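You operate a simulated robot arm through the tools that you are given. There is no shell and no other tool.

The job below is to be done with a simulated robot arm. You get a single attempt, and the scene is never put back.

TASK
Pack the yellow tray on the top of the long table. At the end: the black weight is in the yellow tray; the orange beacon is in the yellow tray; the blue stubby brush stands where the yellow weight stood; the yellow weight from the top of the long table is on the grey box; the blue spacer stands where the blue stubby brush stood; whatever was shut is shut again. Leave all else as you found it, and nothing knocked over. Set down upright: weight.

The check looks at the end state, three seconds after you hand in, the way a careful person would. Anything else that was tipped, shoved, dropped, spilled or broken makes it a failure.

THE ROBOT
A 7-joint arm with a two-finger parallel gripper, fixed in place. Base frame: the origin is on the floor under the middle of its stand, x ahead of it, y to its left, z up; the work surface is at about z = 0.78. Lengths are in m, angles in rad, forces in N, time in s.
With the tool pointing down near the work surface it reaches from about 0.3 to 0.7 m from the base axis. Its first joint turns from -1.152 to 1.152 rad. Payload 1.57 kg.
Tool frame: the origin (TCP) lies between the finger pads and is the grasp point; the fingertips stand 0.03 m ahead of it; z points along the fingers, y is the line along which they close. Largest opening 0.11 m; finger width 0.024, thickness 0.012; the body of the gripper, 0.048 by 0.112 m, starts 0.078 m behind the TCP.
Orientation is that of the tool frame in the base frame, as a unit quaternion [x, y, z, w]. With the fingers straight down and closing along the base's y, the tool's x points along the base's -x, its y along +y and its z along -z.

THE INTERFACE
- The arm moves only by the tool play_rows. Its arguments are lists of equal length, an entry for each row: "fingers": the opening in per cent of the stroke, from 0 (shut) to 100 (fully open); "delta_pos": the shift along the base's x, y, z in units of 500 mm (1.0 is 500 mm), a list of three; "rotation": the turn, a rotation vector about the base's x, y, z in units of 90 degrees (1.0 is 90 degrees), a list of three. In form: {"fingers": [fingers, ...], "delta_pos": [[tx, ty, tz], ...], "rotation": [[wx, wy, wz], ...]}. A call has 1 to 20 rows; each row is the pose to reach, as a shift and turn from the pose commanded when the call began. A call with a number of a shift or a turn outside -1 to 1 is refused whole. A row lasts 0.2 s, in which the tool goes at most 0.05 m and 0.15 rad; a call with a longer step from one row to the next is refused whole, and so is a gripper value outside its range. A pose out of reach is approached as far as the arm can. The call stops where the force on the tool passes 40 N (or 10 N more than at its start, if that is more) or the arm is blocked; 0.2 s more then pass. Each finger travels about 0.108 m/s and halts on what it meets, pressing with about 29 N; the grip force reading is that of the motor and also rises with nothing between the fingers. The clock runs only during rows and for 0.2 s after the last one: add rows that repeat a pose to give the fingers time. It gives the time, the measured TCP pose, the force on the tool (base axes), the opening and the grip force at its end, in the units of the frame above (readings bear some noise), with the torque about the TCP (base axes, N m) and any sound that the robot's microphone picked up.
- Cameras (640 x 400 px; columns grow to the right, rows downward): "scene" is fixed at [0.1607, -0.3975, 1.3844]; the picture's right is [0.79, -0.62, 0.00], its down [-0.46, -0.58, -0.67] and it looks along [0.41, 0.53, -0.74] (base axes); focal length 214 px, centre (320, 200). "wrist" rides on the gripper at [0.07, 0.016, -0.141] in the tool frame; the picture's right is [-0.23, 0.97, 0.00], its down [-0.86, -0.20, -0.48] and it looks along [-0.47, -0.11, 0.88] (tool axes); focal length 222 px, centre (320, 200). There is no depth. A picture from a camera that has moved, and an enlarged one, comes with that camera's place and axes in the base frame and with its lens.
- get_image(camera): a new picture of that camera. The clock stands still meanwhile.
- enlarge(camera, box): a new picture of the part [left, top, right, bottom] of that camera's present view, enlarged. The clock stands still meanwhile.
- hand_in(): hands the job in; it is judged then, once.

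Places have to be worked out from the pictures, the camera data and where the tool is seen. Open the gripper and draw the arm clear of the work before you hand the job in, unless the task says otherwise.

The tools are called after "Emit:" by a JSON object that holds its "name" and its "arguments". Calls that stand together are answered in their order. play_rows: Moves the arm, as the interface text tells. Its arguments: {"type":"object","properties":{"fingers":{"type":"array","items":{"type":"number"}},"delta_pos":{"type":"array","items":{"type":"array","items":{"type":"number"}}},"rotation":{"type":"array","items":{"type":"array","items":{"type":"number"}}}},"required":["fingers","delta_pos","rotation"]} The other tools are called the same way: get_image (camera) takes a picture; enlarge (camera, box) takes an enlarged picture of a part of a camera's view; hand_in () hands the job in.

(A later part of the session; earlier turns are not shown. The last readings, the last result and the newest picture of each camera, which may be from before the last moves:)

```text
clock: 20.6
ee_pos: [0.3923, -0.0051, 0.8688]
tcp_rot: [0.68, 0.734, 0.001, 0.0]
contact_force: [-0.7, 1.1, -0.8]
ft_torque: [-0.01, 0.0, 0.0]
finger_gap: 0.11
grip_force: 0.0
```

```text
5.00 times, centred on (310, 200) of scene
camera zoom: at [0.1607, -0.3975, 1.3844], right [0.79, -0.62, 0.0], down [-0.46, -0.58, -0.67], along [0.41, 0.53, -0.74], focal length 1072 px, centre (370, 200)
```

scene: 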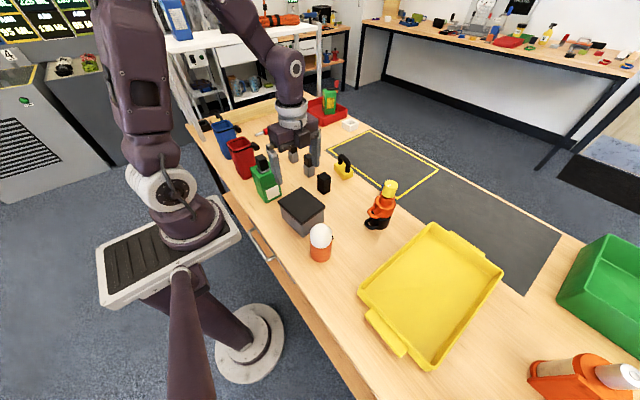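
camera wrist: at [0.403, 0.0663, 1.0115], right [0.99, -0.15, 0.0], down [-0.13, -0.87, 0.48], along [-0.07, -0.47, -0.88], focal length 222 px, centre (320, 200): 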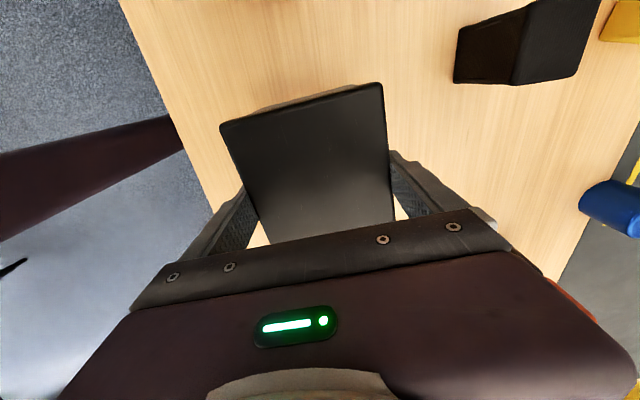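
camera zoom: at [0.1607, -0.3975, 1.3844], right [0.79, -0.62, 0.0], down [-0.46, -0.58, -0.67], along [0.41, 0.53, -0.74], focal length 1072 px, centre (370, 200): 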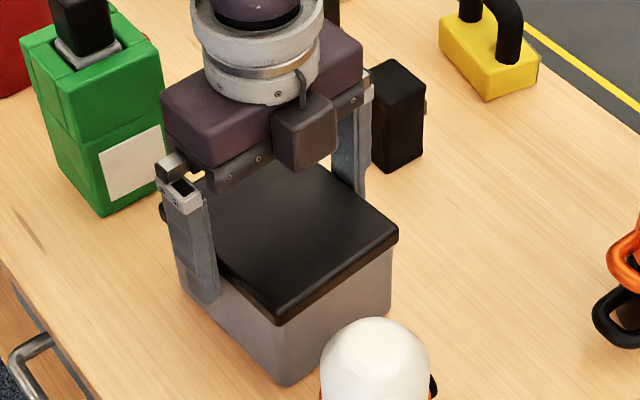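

The box is back. I rise clear and move to view the drawer and handle from above with the wrist camera in original orientation.

Emit:
{"name": "play_rows", "arguments": {"fingers": [100, 100, 100, 100, 100, 100, 100, 100, 100, 100, 100, 100, 100, 100, 100, 100, 100], "delta_pos": [[0, 0, 0.06], [0, 0, 0.12], [0, 0, 0.18], [0, 0, 0.24], [0, 0, 0.3], [-0.02, 0.02, 0.32], [-0.03, 0.04, 0.34], [-0.04, 0.06, 0.34], [-0.05, 0.08, 0.34], [-0.06, 0.1, 0.34], [-0.07, 0.12, 0.34], [-0.08, 0.14, 0.34], [-0.08, 0.16, 0.34], [-0.08, 0.17, 0.34], [-0.08, 0.18, 0.34], [-0.08, 0.19, 0.34], [-0.08, 0.19, 0.34]], "rotation": [[0, 0, 0], [0, 0, 0], [0, 0, 0], [0, 0, 0], [0, 0, 0], [0, 0, 0.09], [0, 0, 0.18], [0, 0, 0.27], [0, 0, 0.36], [0, 0, 0.45], [0, 0, 0.54], [0, 0, 0.63], [0, 0, 0.72], [0, 0, 0.81], [0, 0, 0.9], [0, 0, 0.951], [0, 0, 0.951]]}}

Emit:
{"name": "get_image", "arguments": {"camera": "wrist"}}

Emit:
{"name": "enlarge", "arguments": {"camera": "scene", "box": [230, 200, 300, 270]}}

Emit:
{"name": "get_image", "arguments": {"camera": "scene"}}

```text
clock: 24.2
ee_pos: [0.3498, 0.0904, 1.0387]
tcp_rot: [-0.001, 1.0, 0.0, 0.0]
contact_force: [-0.9, -0.2, -0.5]
ft_torque: [0.01, -0.02, 0.01]
finger_gap: 0.1099
grip_force: 0.0
```

```text
taken
camera wrist: at [0.2817, 0.106, 1.1808], right [0.23, 0.97, 0.0], down [0.86, -0.2, 0.48], along [0.47, -0.11, -0.88], focal length 222 px, centre (320, 200)
```

wrist: 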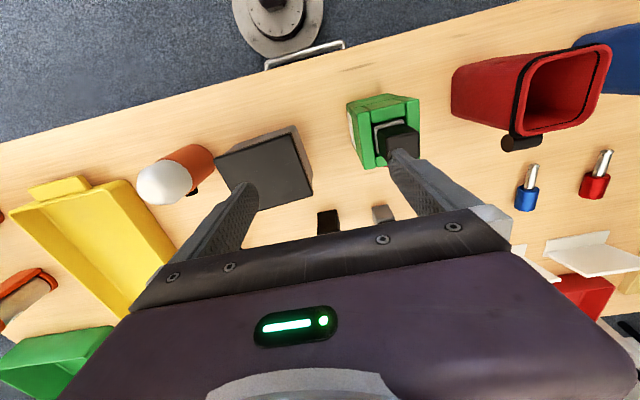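

```text
5.71 times, centred on (265, 235) of scene
camera zoom: at [0.1607, -0.3975, 1.3844], right [0.79, -0.62, 0.0], down [-0.46, -0.58, -0.67], along [0.41, 0.53, -0.74], focal length 1226 px, centre (634, 0)
```

zoom: 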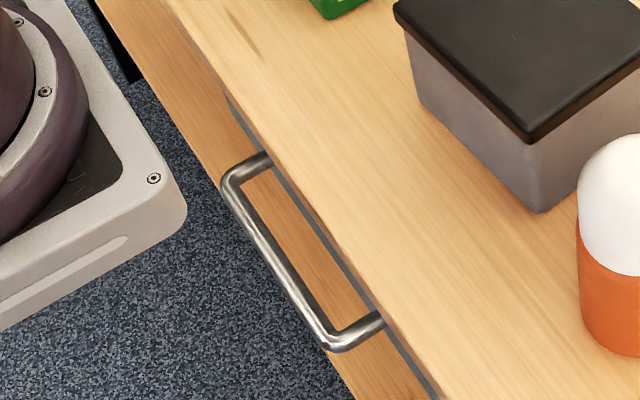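

```text
taken
```

scene: 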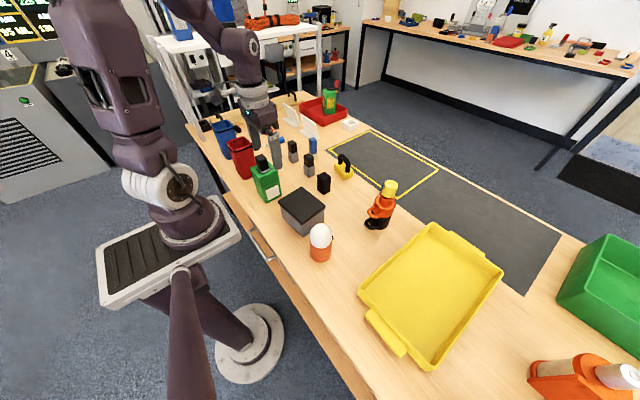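

The steel bow handle belongs to a grey drawer front just below the tabletop edge. I enlarge the handle in the wrist view to triangulate it.

Emit:
{"name": "enlarge", "arguments": {"camera": "wrist", "box": [220, 0, 380, 100]}}

Emit:
{"name": "enlarge", "arguments": {"camera": "scene", "box": [240, 215, 290, 265]}}

Emit:
{"name": "enlarge", "arguments": {"camera": "scene", "box": [200, 170, 400, 400]}}

```text
4.00 times, centred on (300, 50) of wrist
camera zoom: at [0.2817, 0.106, 1.1808], right [0.23, 0.97, 0.0], down [0.86, -0.2, 0.48], along [0.47, -0.11, -0.88], focal length 888 px, centre (400, 800)
```

zoom: 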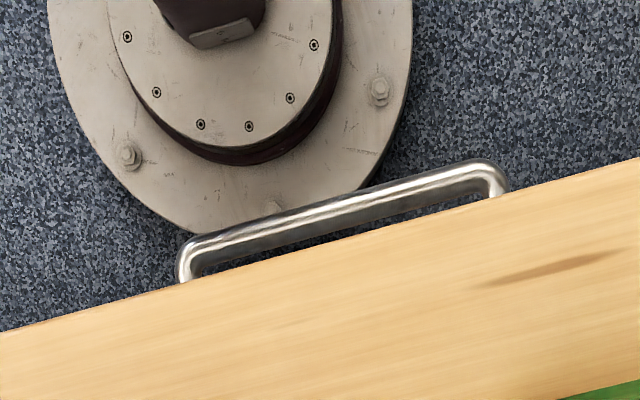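

```text
8.00 times, centred on (265, 240) of scene
camera zoom: at [0.1607, -0.3975, 1.3844], right [0.79, -0.62, 0.0], down [-0.46, -0.58, -0.67], along [0.41, 0.53, -0.74], focal length 1716 px, centre (760, -120)
```

zoom: 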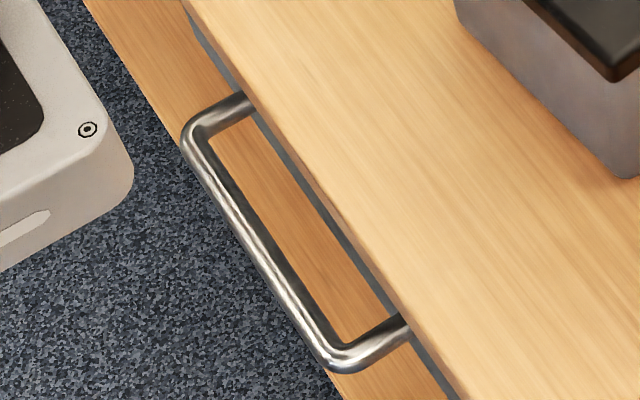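

```text
1.74 times, centred on (300, 285) of scene
camera zoom: at [0.1607, -0.3975, 1.3844], right [0.79, -0.62, 0.0], down [-0.46, -0.58, -0.67], along [0.41, 0.53, -0.74], focal length 373 px, centre (355, 52)
```

zoom: 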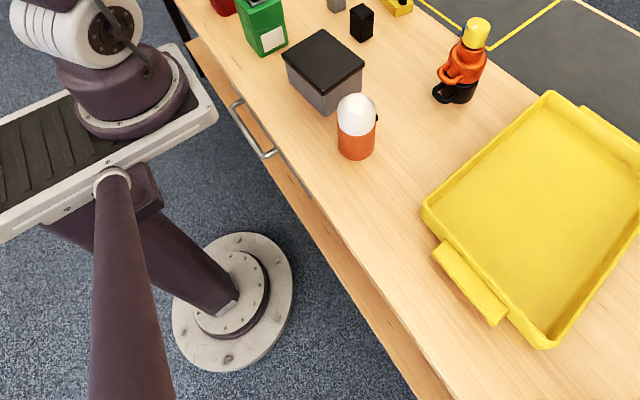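

The handle bar is at about x 0.23, z 0.65 — barely accessible to this arm, so before considering the drawer I check inside the red and blue bins from directly above.

Emit:
{"name": "play_rows", "arguments": {"fingers": [100, 100, 100, 100, 100, 100, 100, 100, 100], "delta_pos": [[0.0, 0.02, 0.06], [0.02, 0.09, 0.122], [0.04, 0.17, 0.122], [0.06, 0.25, 0.122], [0.08, 0.33, 0.122], [0.1, 0.41, 0.122], [0.12, 0.48, 0.122], [0.146, 0.54, 0.122], [0.146, 0.54, 0.122]], "rotation": [[0, 0, 0], [0, 0, 0], [0, 0, 0], [0, 0, 0], [0, 0, 0], [0, 0, 0], [0, 0, 0], [0, 0, 0], [0, 0, 0]]}}

Emit:
{"name": "get_image", "arguments": {"camera": "wrist"}}

Emit:
{"name": "enlarge", "arguments": {"camera": "wrist", "box": [250, 10, 490, 160]}}

```text
clock: 26.2
ee_pos: [0.4236, 0.3605, 1.0994]
tcp_rot: [0.0, 1.0, -0.001, 0.0]
contact_force: [0.5, 0.7, 0.2]
ft_torque: [0.01, 0.04, 0.02]
finger_gap: 0.1098
grip_force: 0.0
```

```text
taken
camera wrist: at [0.3546, 0.3764, 1.2402], right [0.23, 0.97, 0.0], down [0.86, -0.2, 0.48], along [0.47, -0.11, -0.88], focal length 222 px, centre (320, 200)
```

wrist: 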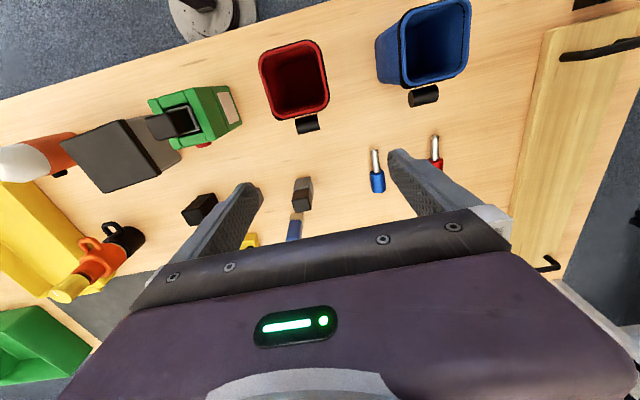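

```text
2.67 times, centred on (370, 85) of wrist
camera zoom: at [0.3546, 0.3764, 1.2402], right [0.23, 0.97, 0.0], down [0.86, -0.2, 0.48], along [0.47, -0.11, -0.88], focal length 592 px, centre (187, 507)
```

zoom: 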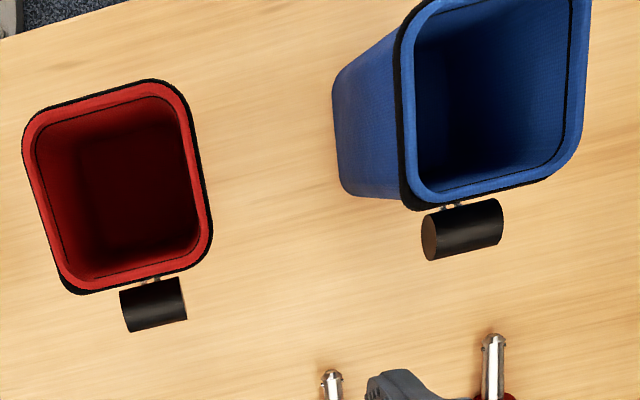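

I zoom into each bin's interior to see if anything dark sits at the bottom.

Emit:
{"name": "enlarge", "arguments": {"camera": "wrist", "box": [255, 35, 335, 125]}}

Emit:
{"name": "enlarge", "arguments": {"camera": "wrist", "box": [375, 0, 475, 95]}}

Emit:
{"name": "enlarge", "arguments": {"camera": "wrist", "box": [130, 70, 260, 160]}}

```text
4.44 times, centred on (295, 80) of wrist
camera zoom: at [0.3546, 0.3764, 1.2402], right [0.23, 0.97, 0.0], down [0.86, -0.2, 0.48], along [0.47, -0.11, -0.88], focal length 987 px, centre (431, 733)
```

zoom: 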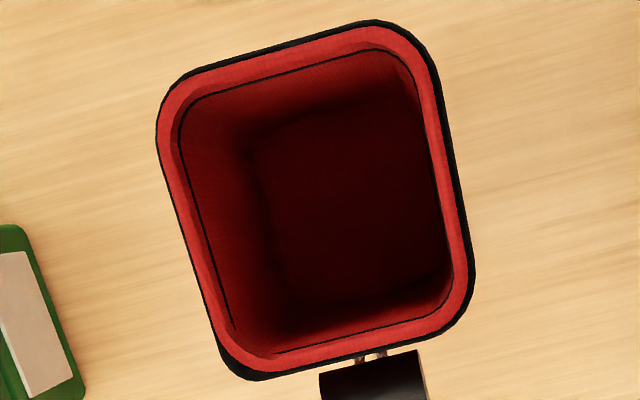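

```text
4.21 times, centred on (425, 48) of wrist
camera zoom: at [0.3546, 0.3764, 1.2402], right [0.23, 0.97, 0.0], down [0.86, -0.2, 0.48], along [0.47, -0.11, -0.88], focal length 935 px, centre (-122, 842)
```

zoom: 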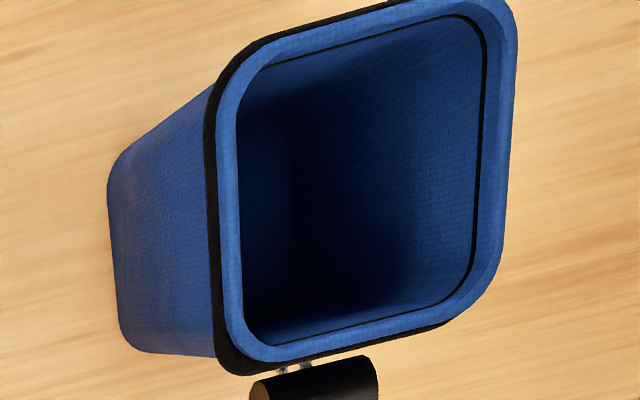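

```text
4.44 times, centred on (195, 115) of wrist
camera zoom: at [0.3546, 0.3764, 1.2402], right [0.23, 0.97, 0.0], down [0.86, -0.2, 0.48], along [0.47, -0.11, -0.88], focal length 987 px, centre (876, 578)
```

zoom: 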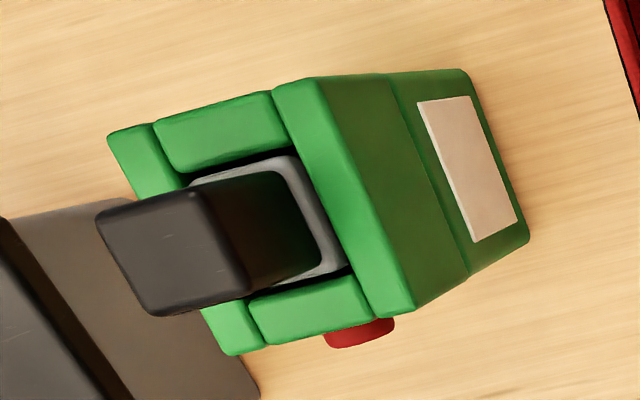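

The red bin is empty; the blue bin's floor isn't visible yet. I move over the blue bin.

Emit:
{"name": "play_rows", "arguments": {"fingers": [100, 100, 100, 100, 100, 100], "delta_pos": [[0, 0.08, 0], [0, 0.16, 0], [0, 0.24, 0], [0, 0.3, 0], [0, 0.3, 0], [0, 0.3, 0]], "rotation": [[0, 0, 0], [0, 0, 0], [0, 0, 0], [0, 0, 0], [0, 0, 0], [0, 0, 0]]}}

Emit:
{"name": "get_image", "arguments": {"camera": "wrist"}}

Emit:
{"name": "enlarge", "arguments": {"camera": "wrist", "box": [280, 20, 400, 120]}}

Emit:
{"name": "enlarge", "arguments": {"camera": "wrist", "box": [400, 0, 640, 200]}}

```text
clock: 27.6
ee_pos: [0.3965, 0.4724, 1.0799]
tcp_rot: [0.001, 1.0, 0.0, 0.0]
contact_force: [-0.8, 0.2, 0.2]
ft_torque: [0.0, 0.0, -0.01]
finger_gap: 0.1097
grip_force: 0.1
out of reach, approached as far as the arm can: row 3, 4, 5, 6
```

```text
taken
camera wrist: at [0.3281, 0.4884, 1.2229], right [0.23, 0.97, 0.0], down [0.85, -0.2, 0.48], along [0.47, -0.11, -0.88], focal length 222 px, centre (320, 200)
```

wrist: 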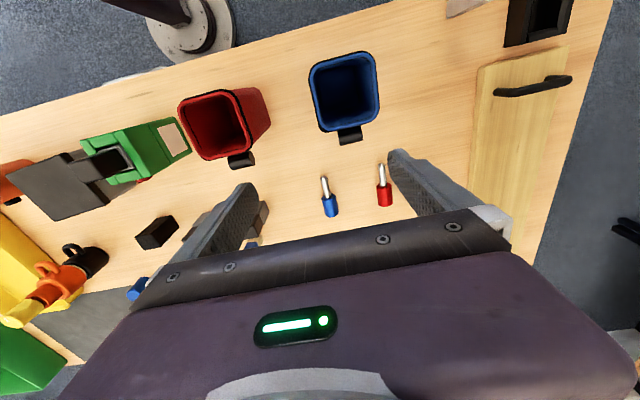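

```text
4.00 times, centred on (340, 70) of wrist
camera zoom: at [0.3281, 0.4884, 1.2229], right [0.23, 0.97, 0.0], down [0.85, -0.2, 0.48], along [0.47, -0.11, -0.88], focal length 888 px, centre (240, 720)
```

zoom: 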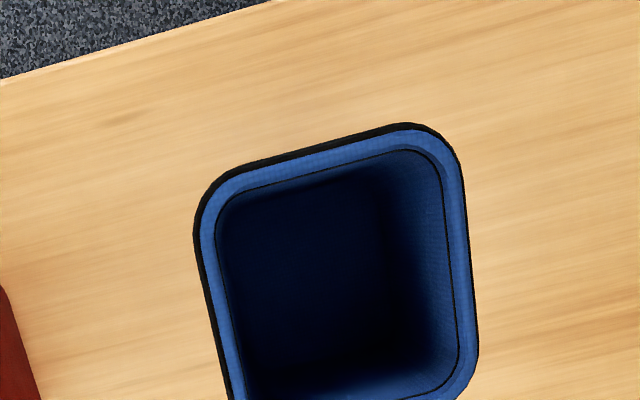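

```text
2.00 times, centred on (520, 100) of wrist
camera zoom: at [0.3281, 0.4884, 1.2229], right [0.23, 0.97, 0.0], down [0.85, -0.2, 0.48], along [0.47, -0.11, -0.88], focal length 444 px, centre (-80, 400)
```

zoom: 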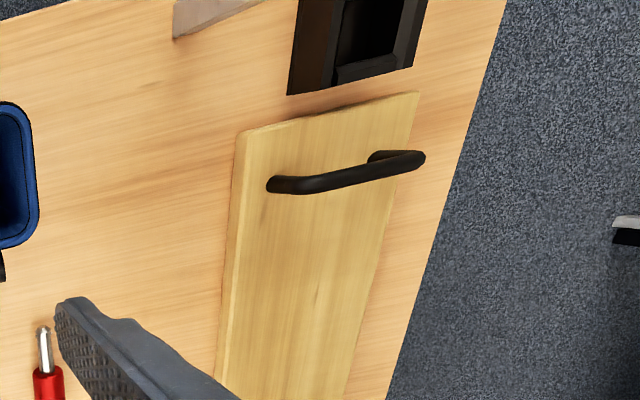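

Both bins are empty. I go back to look straight down at the drawer handle and table edge for precise measurements, since the drawer is the remaining hiding place.

Emit:
{"name": "play_rows", "arguments": {"fingers": [100, 100, 100, 100, 100, 100, 100, 100, 100, 100, 100, 100, 100], "delta_pos": [[-0.02, -0.08, 0], [-0.04, -0.16, 0], [-0.06, -0.24, 0], [-0.08, -0.32, 0], [-0.1, -0.4, 0], [-0.12, -0.48, 0], [-0.14, -0.56, 0], [-0.16, -0.64, 0], [-0.18, -0.72, 0], [-0.2, -0.8, 0], [-0.22, -0.88, 0], [-0.22, -0.92, 0], [-0.22, -0.92, 0]], "rotation": [[0, 0, 0], [0, 0, 0], [0, 0, 0], [0, 0, 0], [0, 0, 0], [0, 0, 0], [0, 0, 0], [0, 0, 0], [0, 0, 0], [0, 0, 0], [0, 0, 0], [0, 0, 0], [0, 0, 0]]}}

Emit:
{"name": "get_image", "arguments": {"camera": "wrist"}}

Emit:
{"name": "get_image", "arguments": {"camera": "scene"}}

```text
clock: 30.4
ee_pos: [0.2871, 0.0106, 1.0783]
tcp_rot: [0.0, 1.0, 0.0, 0.0]
contact_force: [0.2, 0.1, -0.3]
ft_torque: [0.01, 0.01, 0.02]
finger_gap: 0.1098
grip_force: 0.1
out of reach, approached as far as the arm can: row 1, 2, 3
```

```text
taken
camera wrist: at [0.2188, 0.0266, 1.2208], right [0.23, 0.97, 0.0], down [0.86, -0.2, 0.48], along [0.47, -0.11, -0.88], focal length 222 px, centre (320, 200)
```

wrist: 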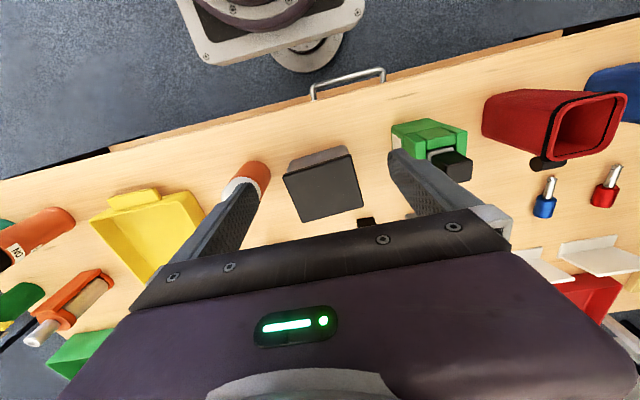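

```text
taken
```

scene: 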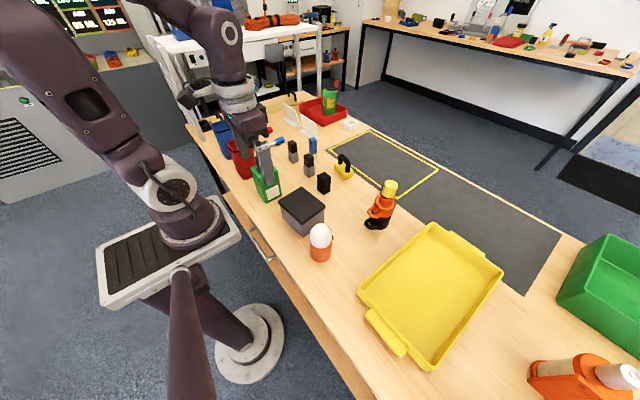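

I zoom on the handle, the table edge and the robot platform here.

Emit:
{"name": "enlarge", "arguments": {"camera": "wrist", "box": [290, 50, 410, 125]}}

Emit:
{"name": "enlarge", "arguments": {"camera": "wrist", "box": [160, 0, 400, 150]}}

Emit:
{"name": "enlarge", "arguments": {"camera": "scene", "box": [245, 220, 285, 262]}}

```text
5.33 times, centred on (350, 88) of wrist
camera zoom: at [0.2188, 0.0266, 1.2208], right [0.23, 0.97, 0.0], down [0.86, -0.2, 0.48], along [0.47, -0.11, -0.88], focal length 1185 px, centre (160, 800)
```

zoom: 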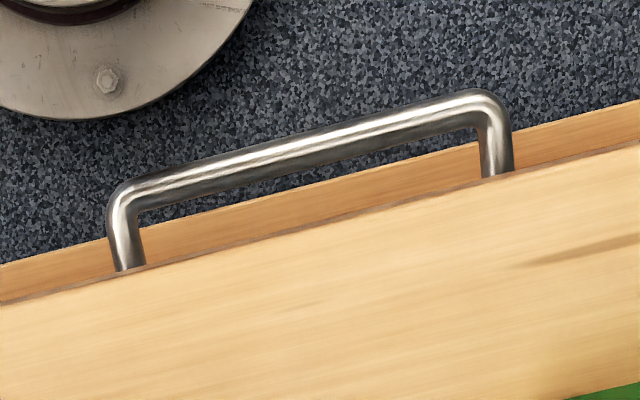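

```text
2.67 times, centred on (280, 75) of wrist
camera zoom: at [0.2188, 0.0266, 1.2208], right [0.23, 0.97, 0.0], down [0.86, -0.2, 0.48], along [0.47, -0.11, -0.88], focal length 592 px, centre (427, 533)
```

zoom: 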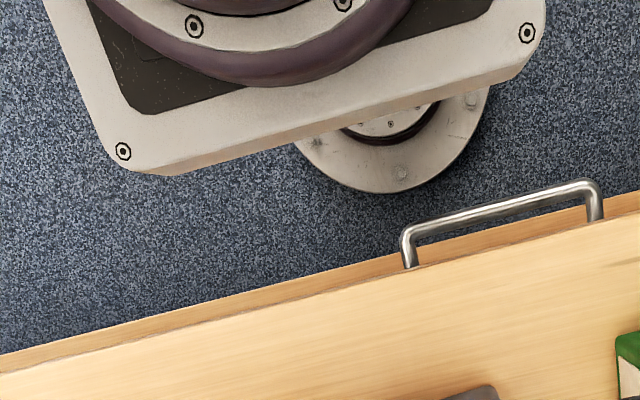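

```text
9.52 times, centred on (265, 241) of scene
camera zoom: at [0.1607, -0.3976, 1.3844], right [0.79, -0.62, 0.0], down [-0.46, -0.58, -0.67], along [0.41, 0.53, -0.74], focal length 2043 px, centre (844, -190)
```

zoom: 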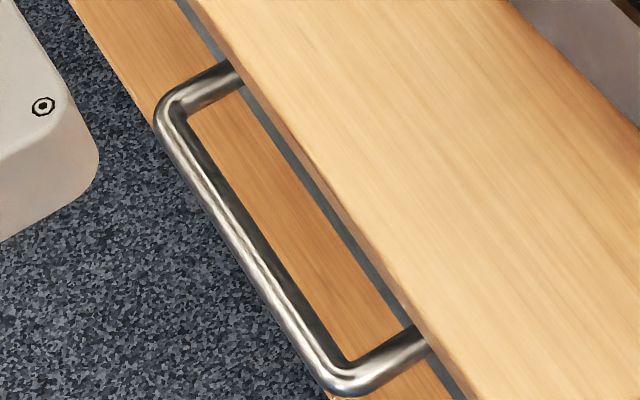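

The bar handle's drawer front seems recessed under the tabletop edge. Before tackling that, I inspect the black block and the yellow weight closely from the far side.

Emit:
{"name": "play_rows", "arguments": {"fingers": [100, 100, 100, 100, 100, 100, 100, 100, 100, 100, 100, 100, 100], "delta_pos": [[0.05, 0, 0], [0.1, 0, 0], [0.15, 0, 0], [0.2, 0, 0], [0.25, 0, 0], [0.3, 0, 0], [0.36, 0, -0.02], [0.42, 0, -0.04], [0.48, 0, -0.06], [0.54, 0, -0.09], [0.6, 0, -0.12], [0.62, -0.02, -0.14], [0.62, -0.02, -0.14]], "rotation": [[0, 0, -0.09], [0, 0, -0.18], [0, 0, -0.27], [0, 0, -0.36], [0, 0, -0.45], [0, 0, -0.54], [0, 0, -0.63], [0, 0, -0.72], [0, 0, -0.81], [0, 0, -0.9], [0, 0, -0.95], [0, 0, -1.0], [0, 0, -1.0]]}}

Emit:
{"name": "get_image", "arguments": {"camera": "wrist"}}

Emit:
{"name": "enlarge", "arguments": {"camera": "wrist", "box": [120, 0, 360, 150]}}

```text
clock: 33.2
ee_pos: [0.5954, 0.0042, 1.01]
tcp_rot: [0.707, 0.707, 0.0, 0.001]
contact_force: [0.8, 0.0, -0.3]
ft_torque: [-0.01, -0.02, -0.01]
finger_gap: 0.1102
grip_force: 0.0
```

```text
taken
camera wrist: at [0.6131, 0.0738, 1.1518], right [0.97, -0.23, 0.0], down [-0.2, -0.85, 0.48], along [-0.11, -0.47, -0.88], focal length 222 px, centre (320, 200)
```

wrist: 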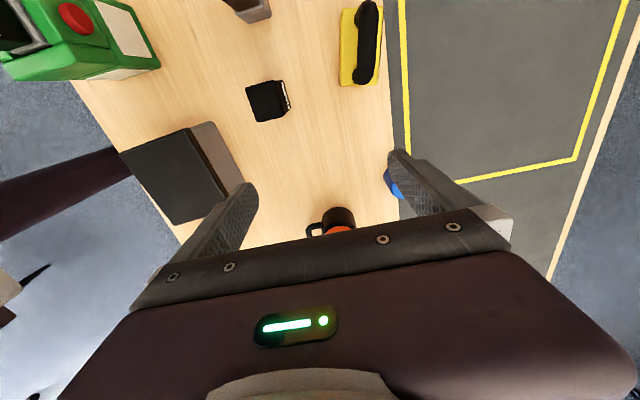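

```text
2.67 times, centred on (240, 75) of wrist
camera zoom: at [0.6131, 0.0738, 1.1518], right [0.97, -0.23, 0.0], down [-0.2, -0.85, 0.48], along [-0.11, -0.47, -0.88], focal length 592 px, centre (533, 533)
```

zoom: 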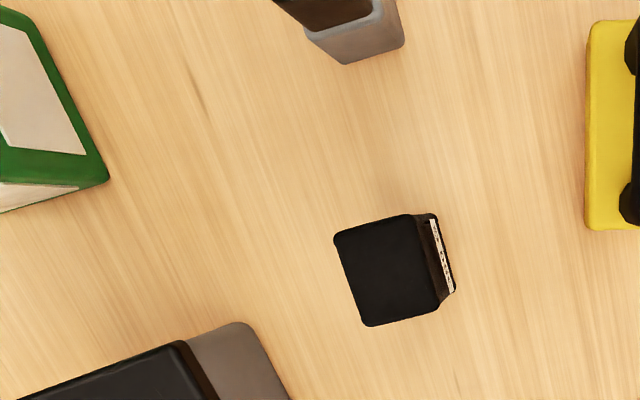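

The black block carries a label with text on its +x side. I zoom in to try reading it, and check the yellow one.

Emit:
{"name": "enlarge", "arguments": {"camera": "wrist", "box": [240, 70, 300, 130]}}

Emit:
{"name": "enlarge", "arguments": {"camera": "wrist", "box": [330, 0, 400, 95]}}

Emit:
{"name": "enlarge", "arguments": {"camera": "wrist", "box": [0, 0, 170, 100]}}

```text
6.67 times, centred on (270, 100) of wrist
camera zoom: at [0.6131, 0.0738, 1.1518], right [0.97, -0.23, 0.0], down [-0.2, -0.85, 0.48], along [-0.11, -0.47, -0.88], focal length 1481 px, centre (653, 867)
```

zoom: 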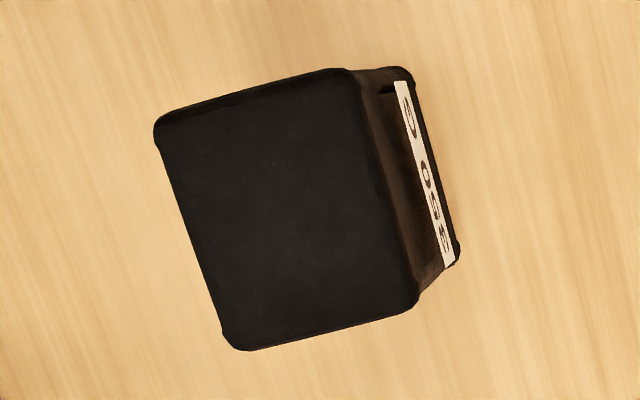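

```text
4.21 times, centred on (365, 48) of wrist
camera zoom: at [0.6131, 0.0738, 1.1518], right [0.97, -0.23, 0.0], down [-0.2, -0.85, 0.48], along [-0.11, -0.47, -0.88], focal length 935 px, centre (130, 842)
```

zoom: 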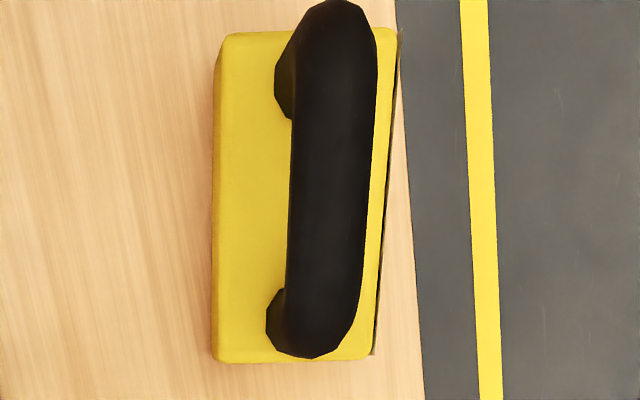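

```text
3.76 times, centred on (85, 50) of wrist
camera zoom: at [0.6131, 0.0738, 1.1518], right [0.97, -0.23, 0.0], down [-0.2, -0.85, 0.48], along [-0.11, -0.47, -0.88], focal length 836 px, centre (1205, 765)
```

zoom: 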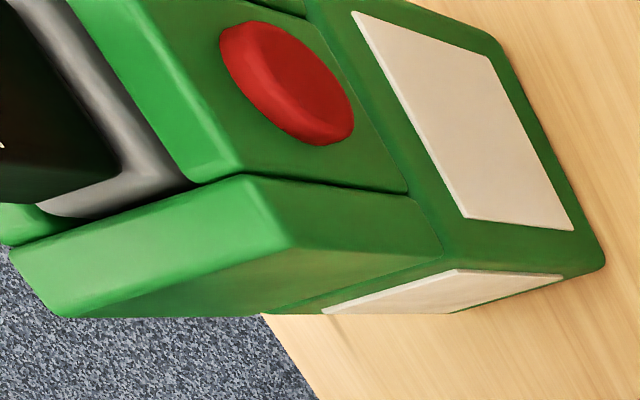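

The label seems to read "500 G" — the black block is likely the black weight. I verify by viewing the +x faces of the black block and the yellow object with the tool turned further so the camera looks back toward the robot.

Emit:
{"name": "play_rows", "arguments": {"fingers": [100, 100, 100, 100, 100, 100, 100, 100, 100, 100, 100, 100], "delta_pos": [[0.01, 0.01, 0], [0.02, 0.02, 0], [0.03, 0.04, 0], [0.03, 0.06, 0], [0.03, 0.08, 0], [0.03, 0.1, 0], [0.03, 0.12, 0], [0.03, 0.14, 0], [0.03, 0.14, 0], [0.03, 0.14, 0], [0.03, 0.14, 0], [0.03, 0.14, 0]], "rotation": [[0, 0, -0.09], [0, 0, -0.18], [0, 0, -0.27], [0, 0, -0.36], [0, 0, -0.45], [0, 0, -0.54], [0, 0, -0.63], [0, 0, -0.72], [0, 0, -0.81], [0, 0, -0.9], [0, 0, -0.95], [0, 0, -0.95]]}}

Emit:
{"name": "get_image", "arguments": {"camera": "wrist"}}

```text
clock: 35.8
ee_pos: [0.6098, 0.074, 1.0092]
tcp_rot: [0.999, 0.039, 0.0, 0.0]
contact_force: [0.7, -0.7, -0.1]
ft_torque: [0.01, -0.03, -0.01]
finger_gap: 0.1099
grip_force: 0.0
```

```text
taken
camera wrist: at [0.6817, 0.0621, 1.1515], right [-0.15, -0.99, 0.0], down [-0.87, 0.13, 0.48], along [-0.47, 0.07, -0.88], focal length 222 px, centre (320, 200)
```

wrist: 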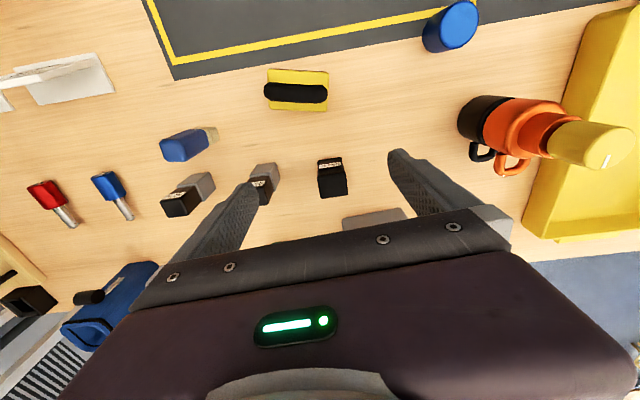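

Good: many labels are visible from this side. I zoom on them.

Emit:
{"name": "enlarge", "arguments": {"camera": "wrist", "box": [300, 140, 370, 210]}}

Emit:
{"name": "enlarge", "arguments": {"camera": "wrist", "box": [250, 55, 340, 125]}}

Emit:
{"name": "enlarge", "arguments": {"camera": "wrist", "box": [150, 110, 290, 220]}}

Emit:
{"name": "enlarge", "arguments": {"camera": "wrist", "box": [410, 0, 640, 180]}}

Emit:
{"name": "enlarge", "arguments": {"camera": "wrist", "box": [0, 40, 160, 240]}}

```text
5.71 times, centred on (335, 175) of wrist
camera zoom: at [0.6817, 0.0621, 1.1515], right [-0.15, -0.99, 0.0], down [-0.87, 0.13, 0.48], along [-0.47, 0.07, -0.88], focal length 1269 px, centre (234, 343)
```

zoom: 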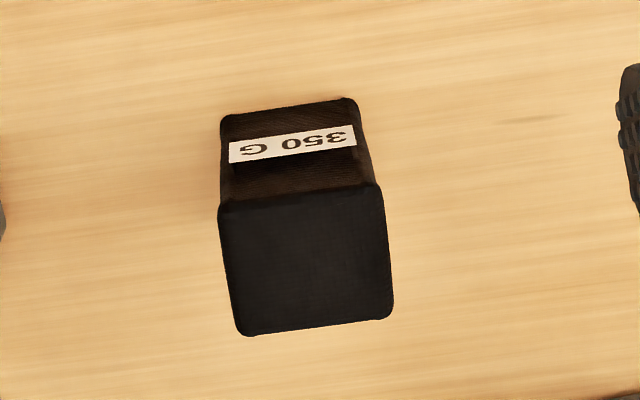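

```text
5.71 times, centred on (295, 90) of wrist
camera zoom: at [0.6817, 0.0621, 1.1515], right [-0.15, -0.99, 0.0], down [-0.87, 0.13, 0.48], along [-0.47, 0.07, -0.88], focal length 1269 px, centre (463, 829)
```

zoom: 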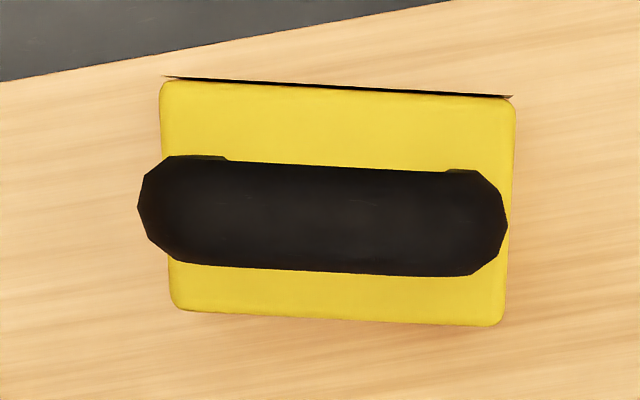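

```text
3.64 times, centred on (220, 165) of wrist
camera zoom: at [0.6817, 0.0621, 1.1515], right [-0.15, -0.99, 0.0], down [-0.87, 0.13, 0.48], along [-0.47, 0.07, -0.88], focal length 808 px, centre (684, 327)
```

zoom: 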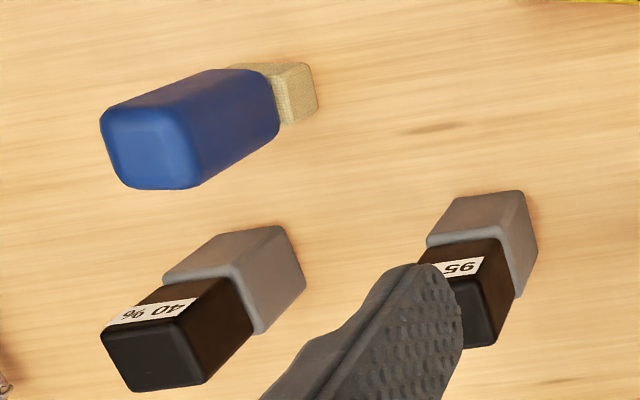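

```text
2.22 times, centred on (525, 90) of wrist
camera zoom: at [0.6817, 0.0621, 1.1515], right [-0.15, -0.99, 0.0], down [-0.87, 0.13, 0.48], along [-0.47, 0.07, -0.88], focal length 494 px, centre (-136, 444)
```

zoom: 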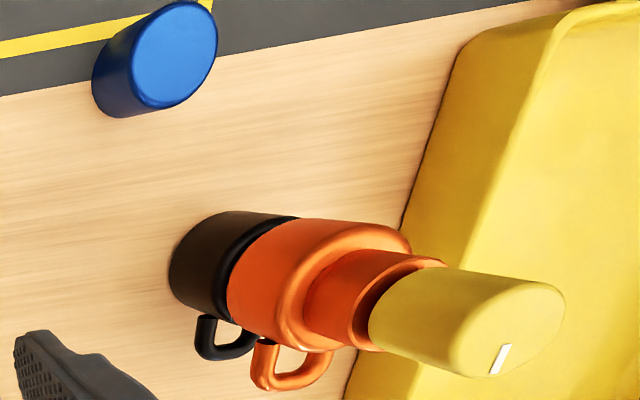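

```text
2.00 times, centred on (80, 140) of wrist
camera zoom: at [0.6817, 0.0621, 1.1515], right [-0.15, -0.99, 0.0], down [-0.87, 0.13, 0.48], along [-0.47, 0.07, -0.88], focal length 444 px, centre (800, 320)
```

zoom: 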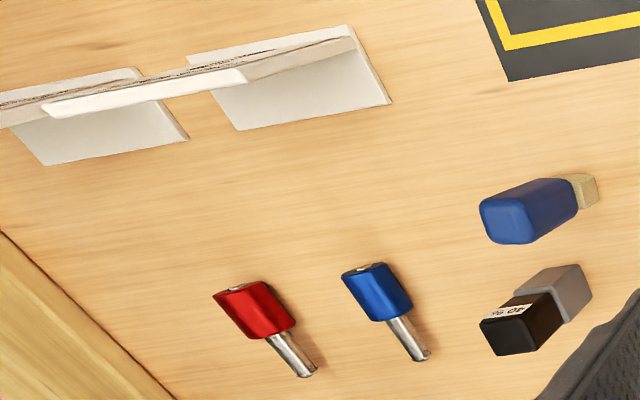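

The black block is labelled "350 G", so it is the black weight. I edge outward and lower to read the label on the yellow handled block and confirm it is the yellow weight.

Emit:
{"name": "play_rows", "arguments": {"fingers": [100, 100, 100, 100, 100], "delta_pos": [[0.03, 0.01, -0.02], [0.06, 0.02, -0.05], [0.09, 0.02, -0.08], [0.11, 0.02, -0.1], [0.11, 0.02, -0.1]], "rotation": [[0, 0, 0], [0, 0, 0], [0, 0, 0], [0, 0, 0], [0, 0, 0]]}}

Emit:
{"name": "enlarge", "arguments": {"camera": "wrist", "box": [220, 60, 380, 180]}}

Emit:
{"name": "get_image", "arguments": {"camera": "wrist"}}

```text
clock: 37.0
ee_pos: [0.6618, 0.0852, 0.9606]
tcp_rot: [0.999, 0.04, 0.0, 0.0]
contact_force: [0.4, -0.4, -0.6]
ft_torque: [0.01, 0.02, 0.02]
finger_gap: 0.1097
grip_force: 0.1
```

```text
3.33 times, centred on (300, 120) of wrist
camera zoom: at [0.7354, 0.074, 1.1025], right [-0.15, -0.99, 0.0], down [-0.87, 0.13, 0.48], along [-0.47, 0.07, -0.88], focal length 740 px, centre (387, 467)
```

zoom: 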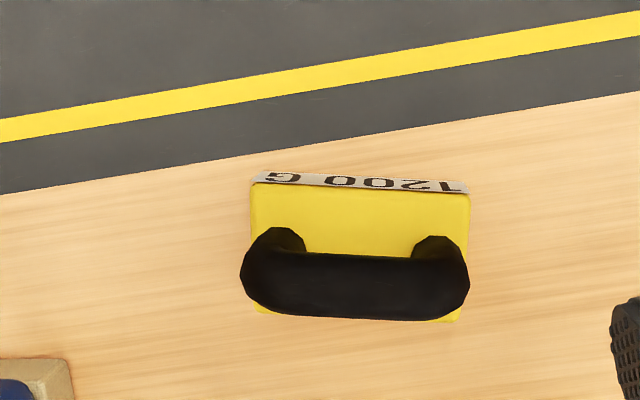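

```text
taken
camera wrist: at [0.7354, 0.074, 1.1025], right [-0.15, -0.99, 0.0], down [-0.87, 0.13, 0.48], along [-0.47, 0.07, -0.88], focal length 222 px, centre (320, 200)
```

wrist: 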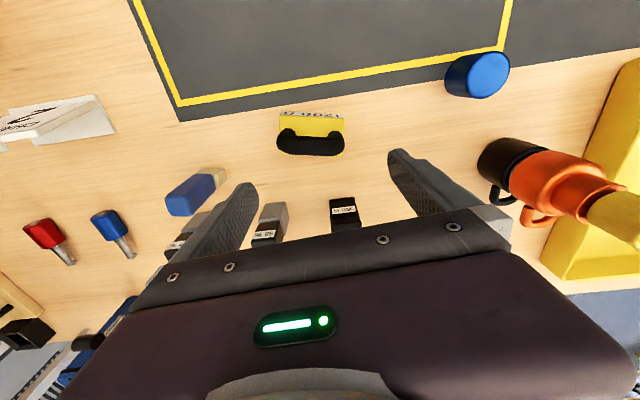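

"1200 G": that's the yellow weight, centre ≈(0.672, 0.094), long axis turned about −11° from y, handle top ≈0.852. Nothing needs opening. I rotate the gripper to close across the handle and hover above it.

Emit:
{"name": "play_rows", "arguments": {"fingers": [100, 100, 100, 100, 100, 100, 100, 100, 100, 100], "delta_pos": [[0.0, 0.0, 0], [0.002, 0.004, 0], [0.004, 0.008, 0], [0.006, 0.012, 0], [0.01, 0.016, 0], [0.014, 0.021, 0], [0.014, 0.021, -0.01], [0.014, 0.021, -0.02], [0.014, 0.021, -0.04], [0.014, 0.021, -0.04]], "rotation": [[0, 0, 0.092], [0, 0, 0.184], [0, 0, 0.276], [0, 0, 0.368], [0, 0, 0.46], [0, 0, 0.552], [0, 0, 0.644], [0, 0, 0.736], [0, 0, 0.828], [0, 0, 0.828]]}}

Emit:
{"name": "get_image", "arguments": {"camera": "wrist"}}

Emit:
{"name": "enlarge", "arguments": {"camera": "wrist", "box": [220, 80, 420, 240]}}

Emit:
{"name": "enlarge", "arguments": {"camera": "scene", "box": [300, 110, 400, 200]}}

```text
clock: 39.2
ee_pos: [0.6734, 0.0942, 0.9407]
tcp_rot: [0.771, 0.637, 0.001, 0.0]
contact_force: [-0.2, 0.4, 0.1]
ft_torque: [-0.01, 0.02, -0.01]
finger_gap: 0.1099
grip_force: 0.1
```

```text
taken
camera wrist: at [0.7037, 0.1596, 1.0819], right [0.91, -0.41, 0.0], down [-0.36, -0.8, 0.48], along [-0.19, -0.44, -0.88], focal length 222 px, centre (320, 200)
```

wrist: 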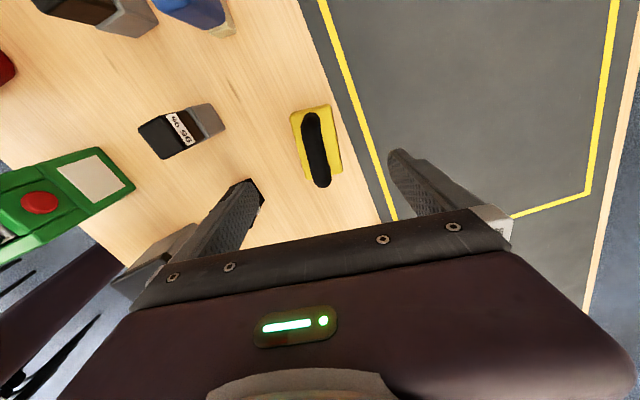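

```text
2.50 times, centred on (320, 160) of wrist
camera zoom: at [0.7037, 0.1596, 1.0819], right [0.91, -0.41, 0.0], down [-0.36, -0.8, 0.48], along [-0.19, -0.44, -0.88], focal length 555 px, centre (320, 300)
```

zoom: 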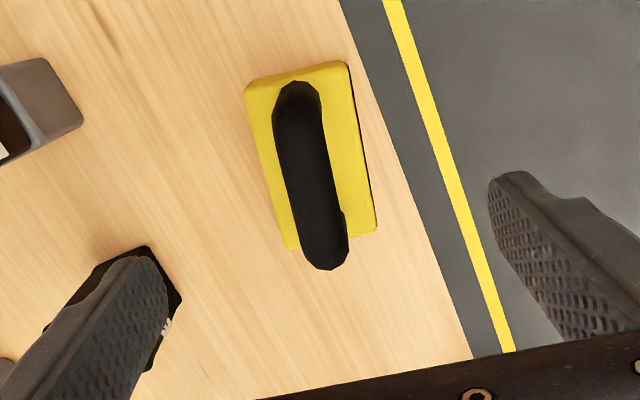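

```text
4.44 times, centred on (350, 155) of scene
camera zoom: at [0.1607, -0.3975, 1.3844], right [0.79, -0.62, 0.0], down [-0.46, -0.58, -0.67], along [0.41, 0.53, -0.74], focal length 953 px, centre (187, 400)
```

zoom: 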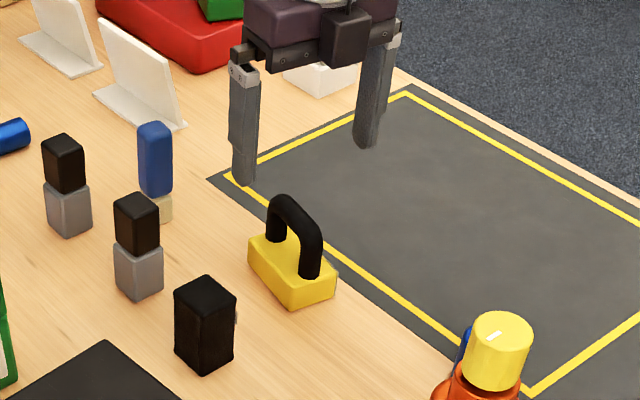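

In the tool frame the handle is offset only ~2–3 mm. I correct, descend to the handle bar and close on it.

Emit:
{"name": "play_rows", "arguments": {"fingers": [100, 100, 100, 100, 100, 60, 30, 0, 0, 0], "delta_pos": [[-0.004, 0.005, -0.03], [-0.004, 0.005, -0.09], [-0.004, 0.005, -0.15], [-0.004, 0.005, -0.19], [-0.004, 0.005, -0.194], [-0.004, 0.005, -0.194], [-0.004, 0.005, -0.194], [-0.004, 0.005, -0.194], [-0.004, 0.005, -0.194], [-0.004, 0.005, -0.194]], "rotation": [[0, 0, 0], [0, 0, 0], [0, 0, 0], [0, 0, 0], [0, 0, 0], [0, 0, 0], [0, 0, 0], [0, 0, 0], [0, 0, 0], [0, 0, 0]]}}

Emit:
{"name": "get_image", "arguments": {"camera": "wrist"}}

Emit:
{"name": "enlarge", "arguments": {"camera": "scene", "box": [300, 110, 400, 200]}}

```text
clock: 41.4
ee_pos: [0.6713, 0.0975, 0.8439]
tcp_rot: [0.771, 0.636, 0.001, 0.0]
contact_force: [4.6, 0.7, -0.2]
ft_torque: [0.09, -0.06, -0.17]
finger_gap: 0.0208
grip_force: 29.3
```

```text
taken
camera wrist: at [0.7008, 0.1621, 0.985], right [0.91, -0.41, 0.0], down [-0.36, -0.8, 0.48], along [-0.2, -0.44, -0.88], focal length 222 px, centre (320, 200)
```

wrist: 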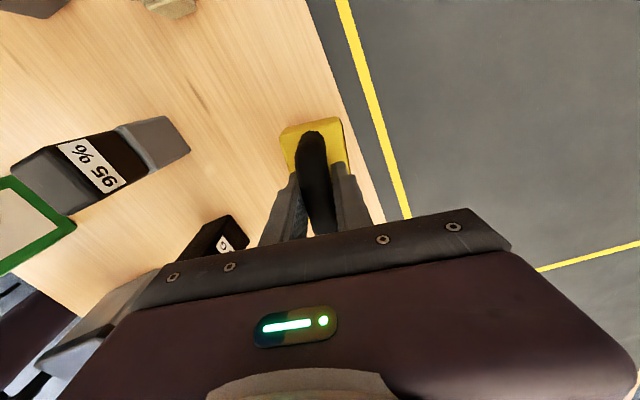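

```text
4.44 times, centred on (350, 155) of scene
camera zoom: at [0.1609, -0.3975, 1.3844], right [0.79, -0.62, 0.0], down [-0.46, -0.58, -0.67], along [0.41, 0.53, -0.74], focal length 953 px, centre (187, 400)
```

zoom: 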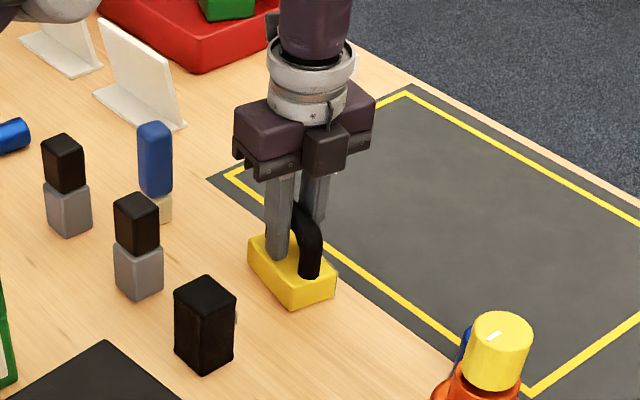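

Gripped (gap 0.021 m). I lift gently a couple of centimetres and check the load.

Emit:
{"name": "play_rows", "arguments": {"fingers": [0, 0, 0, 0, 0], "delta_pos": [[0, 0, 0.01], [0, 0, 0.02], [0, 0, 0.04], [0, 0, 0.06], [0, 0, 0.06]], "rotation": [[0, 0, 0], [0, 0, 0], [0, 0, 0], [0, 0, 0], [0, 0, 0]]}}

Emit:
{"name": "enlarge", "arguments": {"camera": "scene", "box": [300, 110, 400, 200]}}

```text
clock: 42.6
ee_pos: [0.6697, 0.0961, 0.872]
tcp_rot: [0.771, 0.636, 0.0, 0.0]
contact_force: [0.0, 0.7, -12.4]
ft_torque: [0.07, 0.02, 0.03]
finger_gap: 0.0206
grip_force: 28.6
```

```text
4.44 times, centred on (350, 155) of scene
camera zoom: at [0.161, -0.3975, 1.3844], right [0.79, -0.62, 0.0], down [-0.46, -0.58, -0.67], along [0.41, 0.53, -0.74], focal length 953 px, centre (187, 400)
```

zoom: 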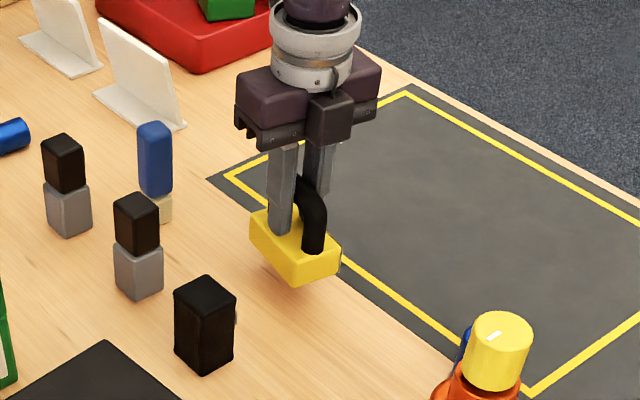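

The weight hangs level (12.4 N). I carry it up and over to above the grey box centre, aligning it with the box.

Emit:
{"name": "play_rows", "arguments": {"fingers": [0, 0, 0, 0, 0, 0, 0, 0, 0, 0, 0, 0, 0], "delta_pos": [[-0.01, 0, 0.05], [-0.02, 0, 0.1], [-0.04, -0.01, 0.15], [-0.08, -0.03, 0.2], [-0.14, -0.05, 0.204], [-0.2, -0.073, 0.204], [-0.26, -0.094, 0.204], [-0.32, -0.116, 0.204], [-0.38, -0.138, 0.204], [-0.44, -0.16, 0.204], [-0.5, -0.181, 0.204], [-0.5566, -0.202, 0.204], [-0.5566, -0.202, 0.204]], "rotation": [[0, 0, 0], [0, 0, 0], [0, 0, 0], [0, 0, 0], [0, 0, 0.03], [0, 0, 0.06], [0, 0, 0.09], [0, 0, 0.12], [0, 0, 0.15], [0, 0, 0.171], [0, 0, 0.171], [0, 0, 0.171], [0, 0, 0.171]]}}

Emit:
{"name": "get_image", "arguments": {"camera": "wrist"}}

Emit:
{"name": "enlarge", "arguments": {"camera": "scene", "box": [250, 120, 370, 240]}}

```text
clock: 45.4
ee_pos: [0.3923, -0.0048, 0.9744]
tcp_rot: [0.68, 0.734, 0.0, 0.0]
contact_force: [1.0, 0.8, -11.7]
ft_torque: [0.03, 0.0, 0.02]
finger_gap: 0.0206
grip_force: 29.1
```

```text
taken
camera wrist: at [0.4047, 0.0656, 1.1161], right [0.99, -0.15, 0.0], down [-0.13, -0.87, 0.48], along [-0.07, -0.47, -0.88], focal length 222 px, centre (320, 200)
```

wrist: 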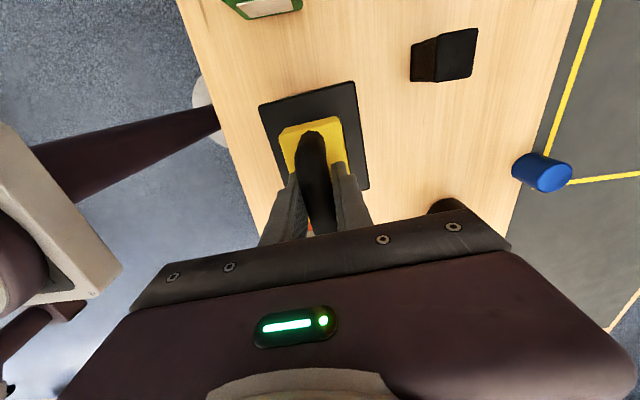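

```text
3.33 times, centred on (310, 180) of scene
camera zoom: at [0.1609, -0.3976, 1.3844], right [0.79, -0.62, 0.0], down [-0.46, -0.58, -0.67], along [0.41, 0.53, -0.74], focal length 715 px, centre (353, 267)
```

zoom: 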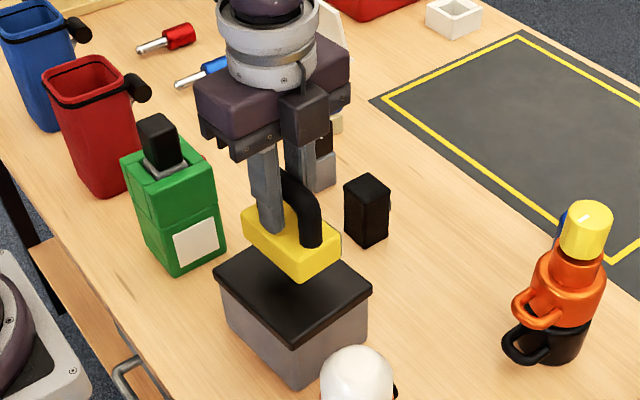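

Well aligned over the lid. I descend close to the expected contact height (~0.935) and read the force.

Emit:
{"name": "play_rows", "arguments": {"fingers": [0, 0, 0, 0, 0], "delta_pos": [[0, 0, -0.03], [0, 0, -0.055], [0, 0, -0.065], [0, 0, -0.072], [0, 0, -0.072]], "rotation": [[0, 0, 0], [0, 0, 0], [0, 0, 0], [0, 0, 0], [0, 0, 0]]}}

Emit:
{"name": "enlarge", "arguments": {"camera": "scene", "box": [270, 160, 350, 240]}}

```text
clock: 46.6
ee_pos: [0.3911, -0.0042, 0.9398]
tcp_rot: [0.679, 0.734, 0.0, 0.001]
contact_force: [0.6, -0.6, -12.2]
ft_torque: [-0.02, 0.0, 0.03]
finger_gap: 0.0204
grip_force: 28.9
```

```text
5.00 times, centred on (310, 200) of scene
camera zoom: at [0.1609, -0.3975, 1.3844], right [0.79, -0.62, 0.0], down [-0.46, -0.58, -0.67], along [0.41, 0.53, -0.74], focal length 1072 px, centre (370, 200)
```

zoom: 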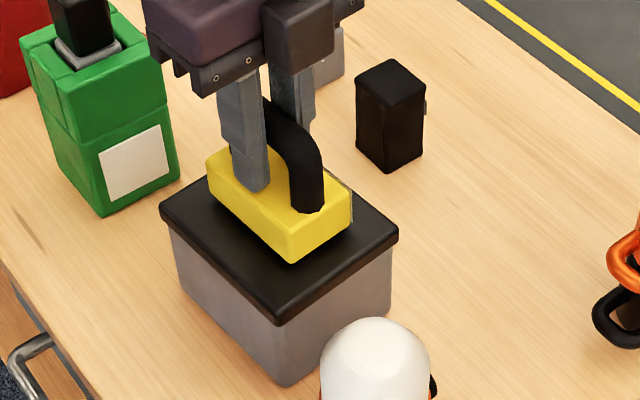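

Almost touching, still full load. I descend in 1 mm steps until the load transfers.

Emit:
{"name": "play_rows", "arguments": {"fingers": [0, 0, 0, 0], "delta_pos": [[0, 0, -0.002], [0, 0, -0.004], [0, 0, -0.006], [0, 0, -0.006]], "rotation": [[0, 0, 0], [0, 0, 0], [0, 0, 0], [0, 0, 0]]}}

```text
clock: 47.6
ee_pos: [0.3921, -0.0046, 0.9376]
tcp_rot: [0.68, 0.733, 0.0, 0.001]
contact_force: [0.5, -0.4, -12.0]
ft_torque: [0.02, -0.03, -0.01]
finger_gap: 0.0208
grip_force: 29.1
```

Still hanging (12 N). I continue lowering in 1 mm steps.

Emit:
{"name": "play_rows", "arguments": {"fingers": [0, 0, 0, 0], "delta_pos": [[0, 0, -0.002], [0, 0, -0.004], [0, 0, -0.006], [0, 0, -0.006]], "rotation": [[0, 0, 0], [0, 0, 0], [0, 0, 0], [0, 0, 0]]}}

```text
clock: 48.6
ee_pos: [0.3916, -0.0044, 0.9339]
tcp_rot: [0.679, 0.734, 0.001, 0.0]
contact_force: [0.0, -0.1, -11.7]
ft_torque: [0.02, 0.01, -0.02]
finger_gap: 0.0207
grip_force: 28.6
```

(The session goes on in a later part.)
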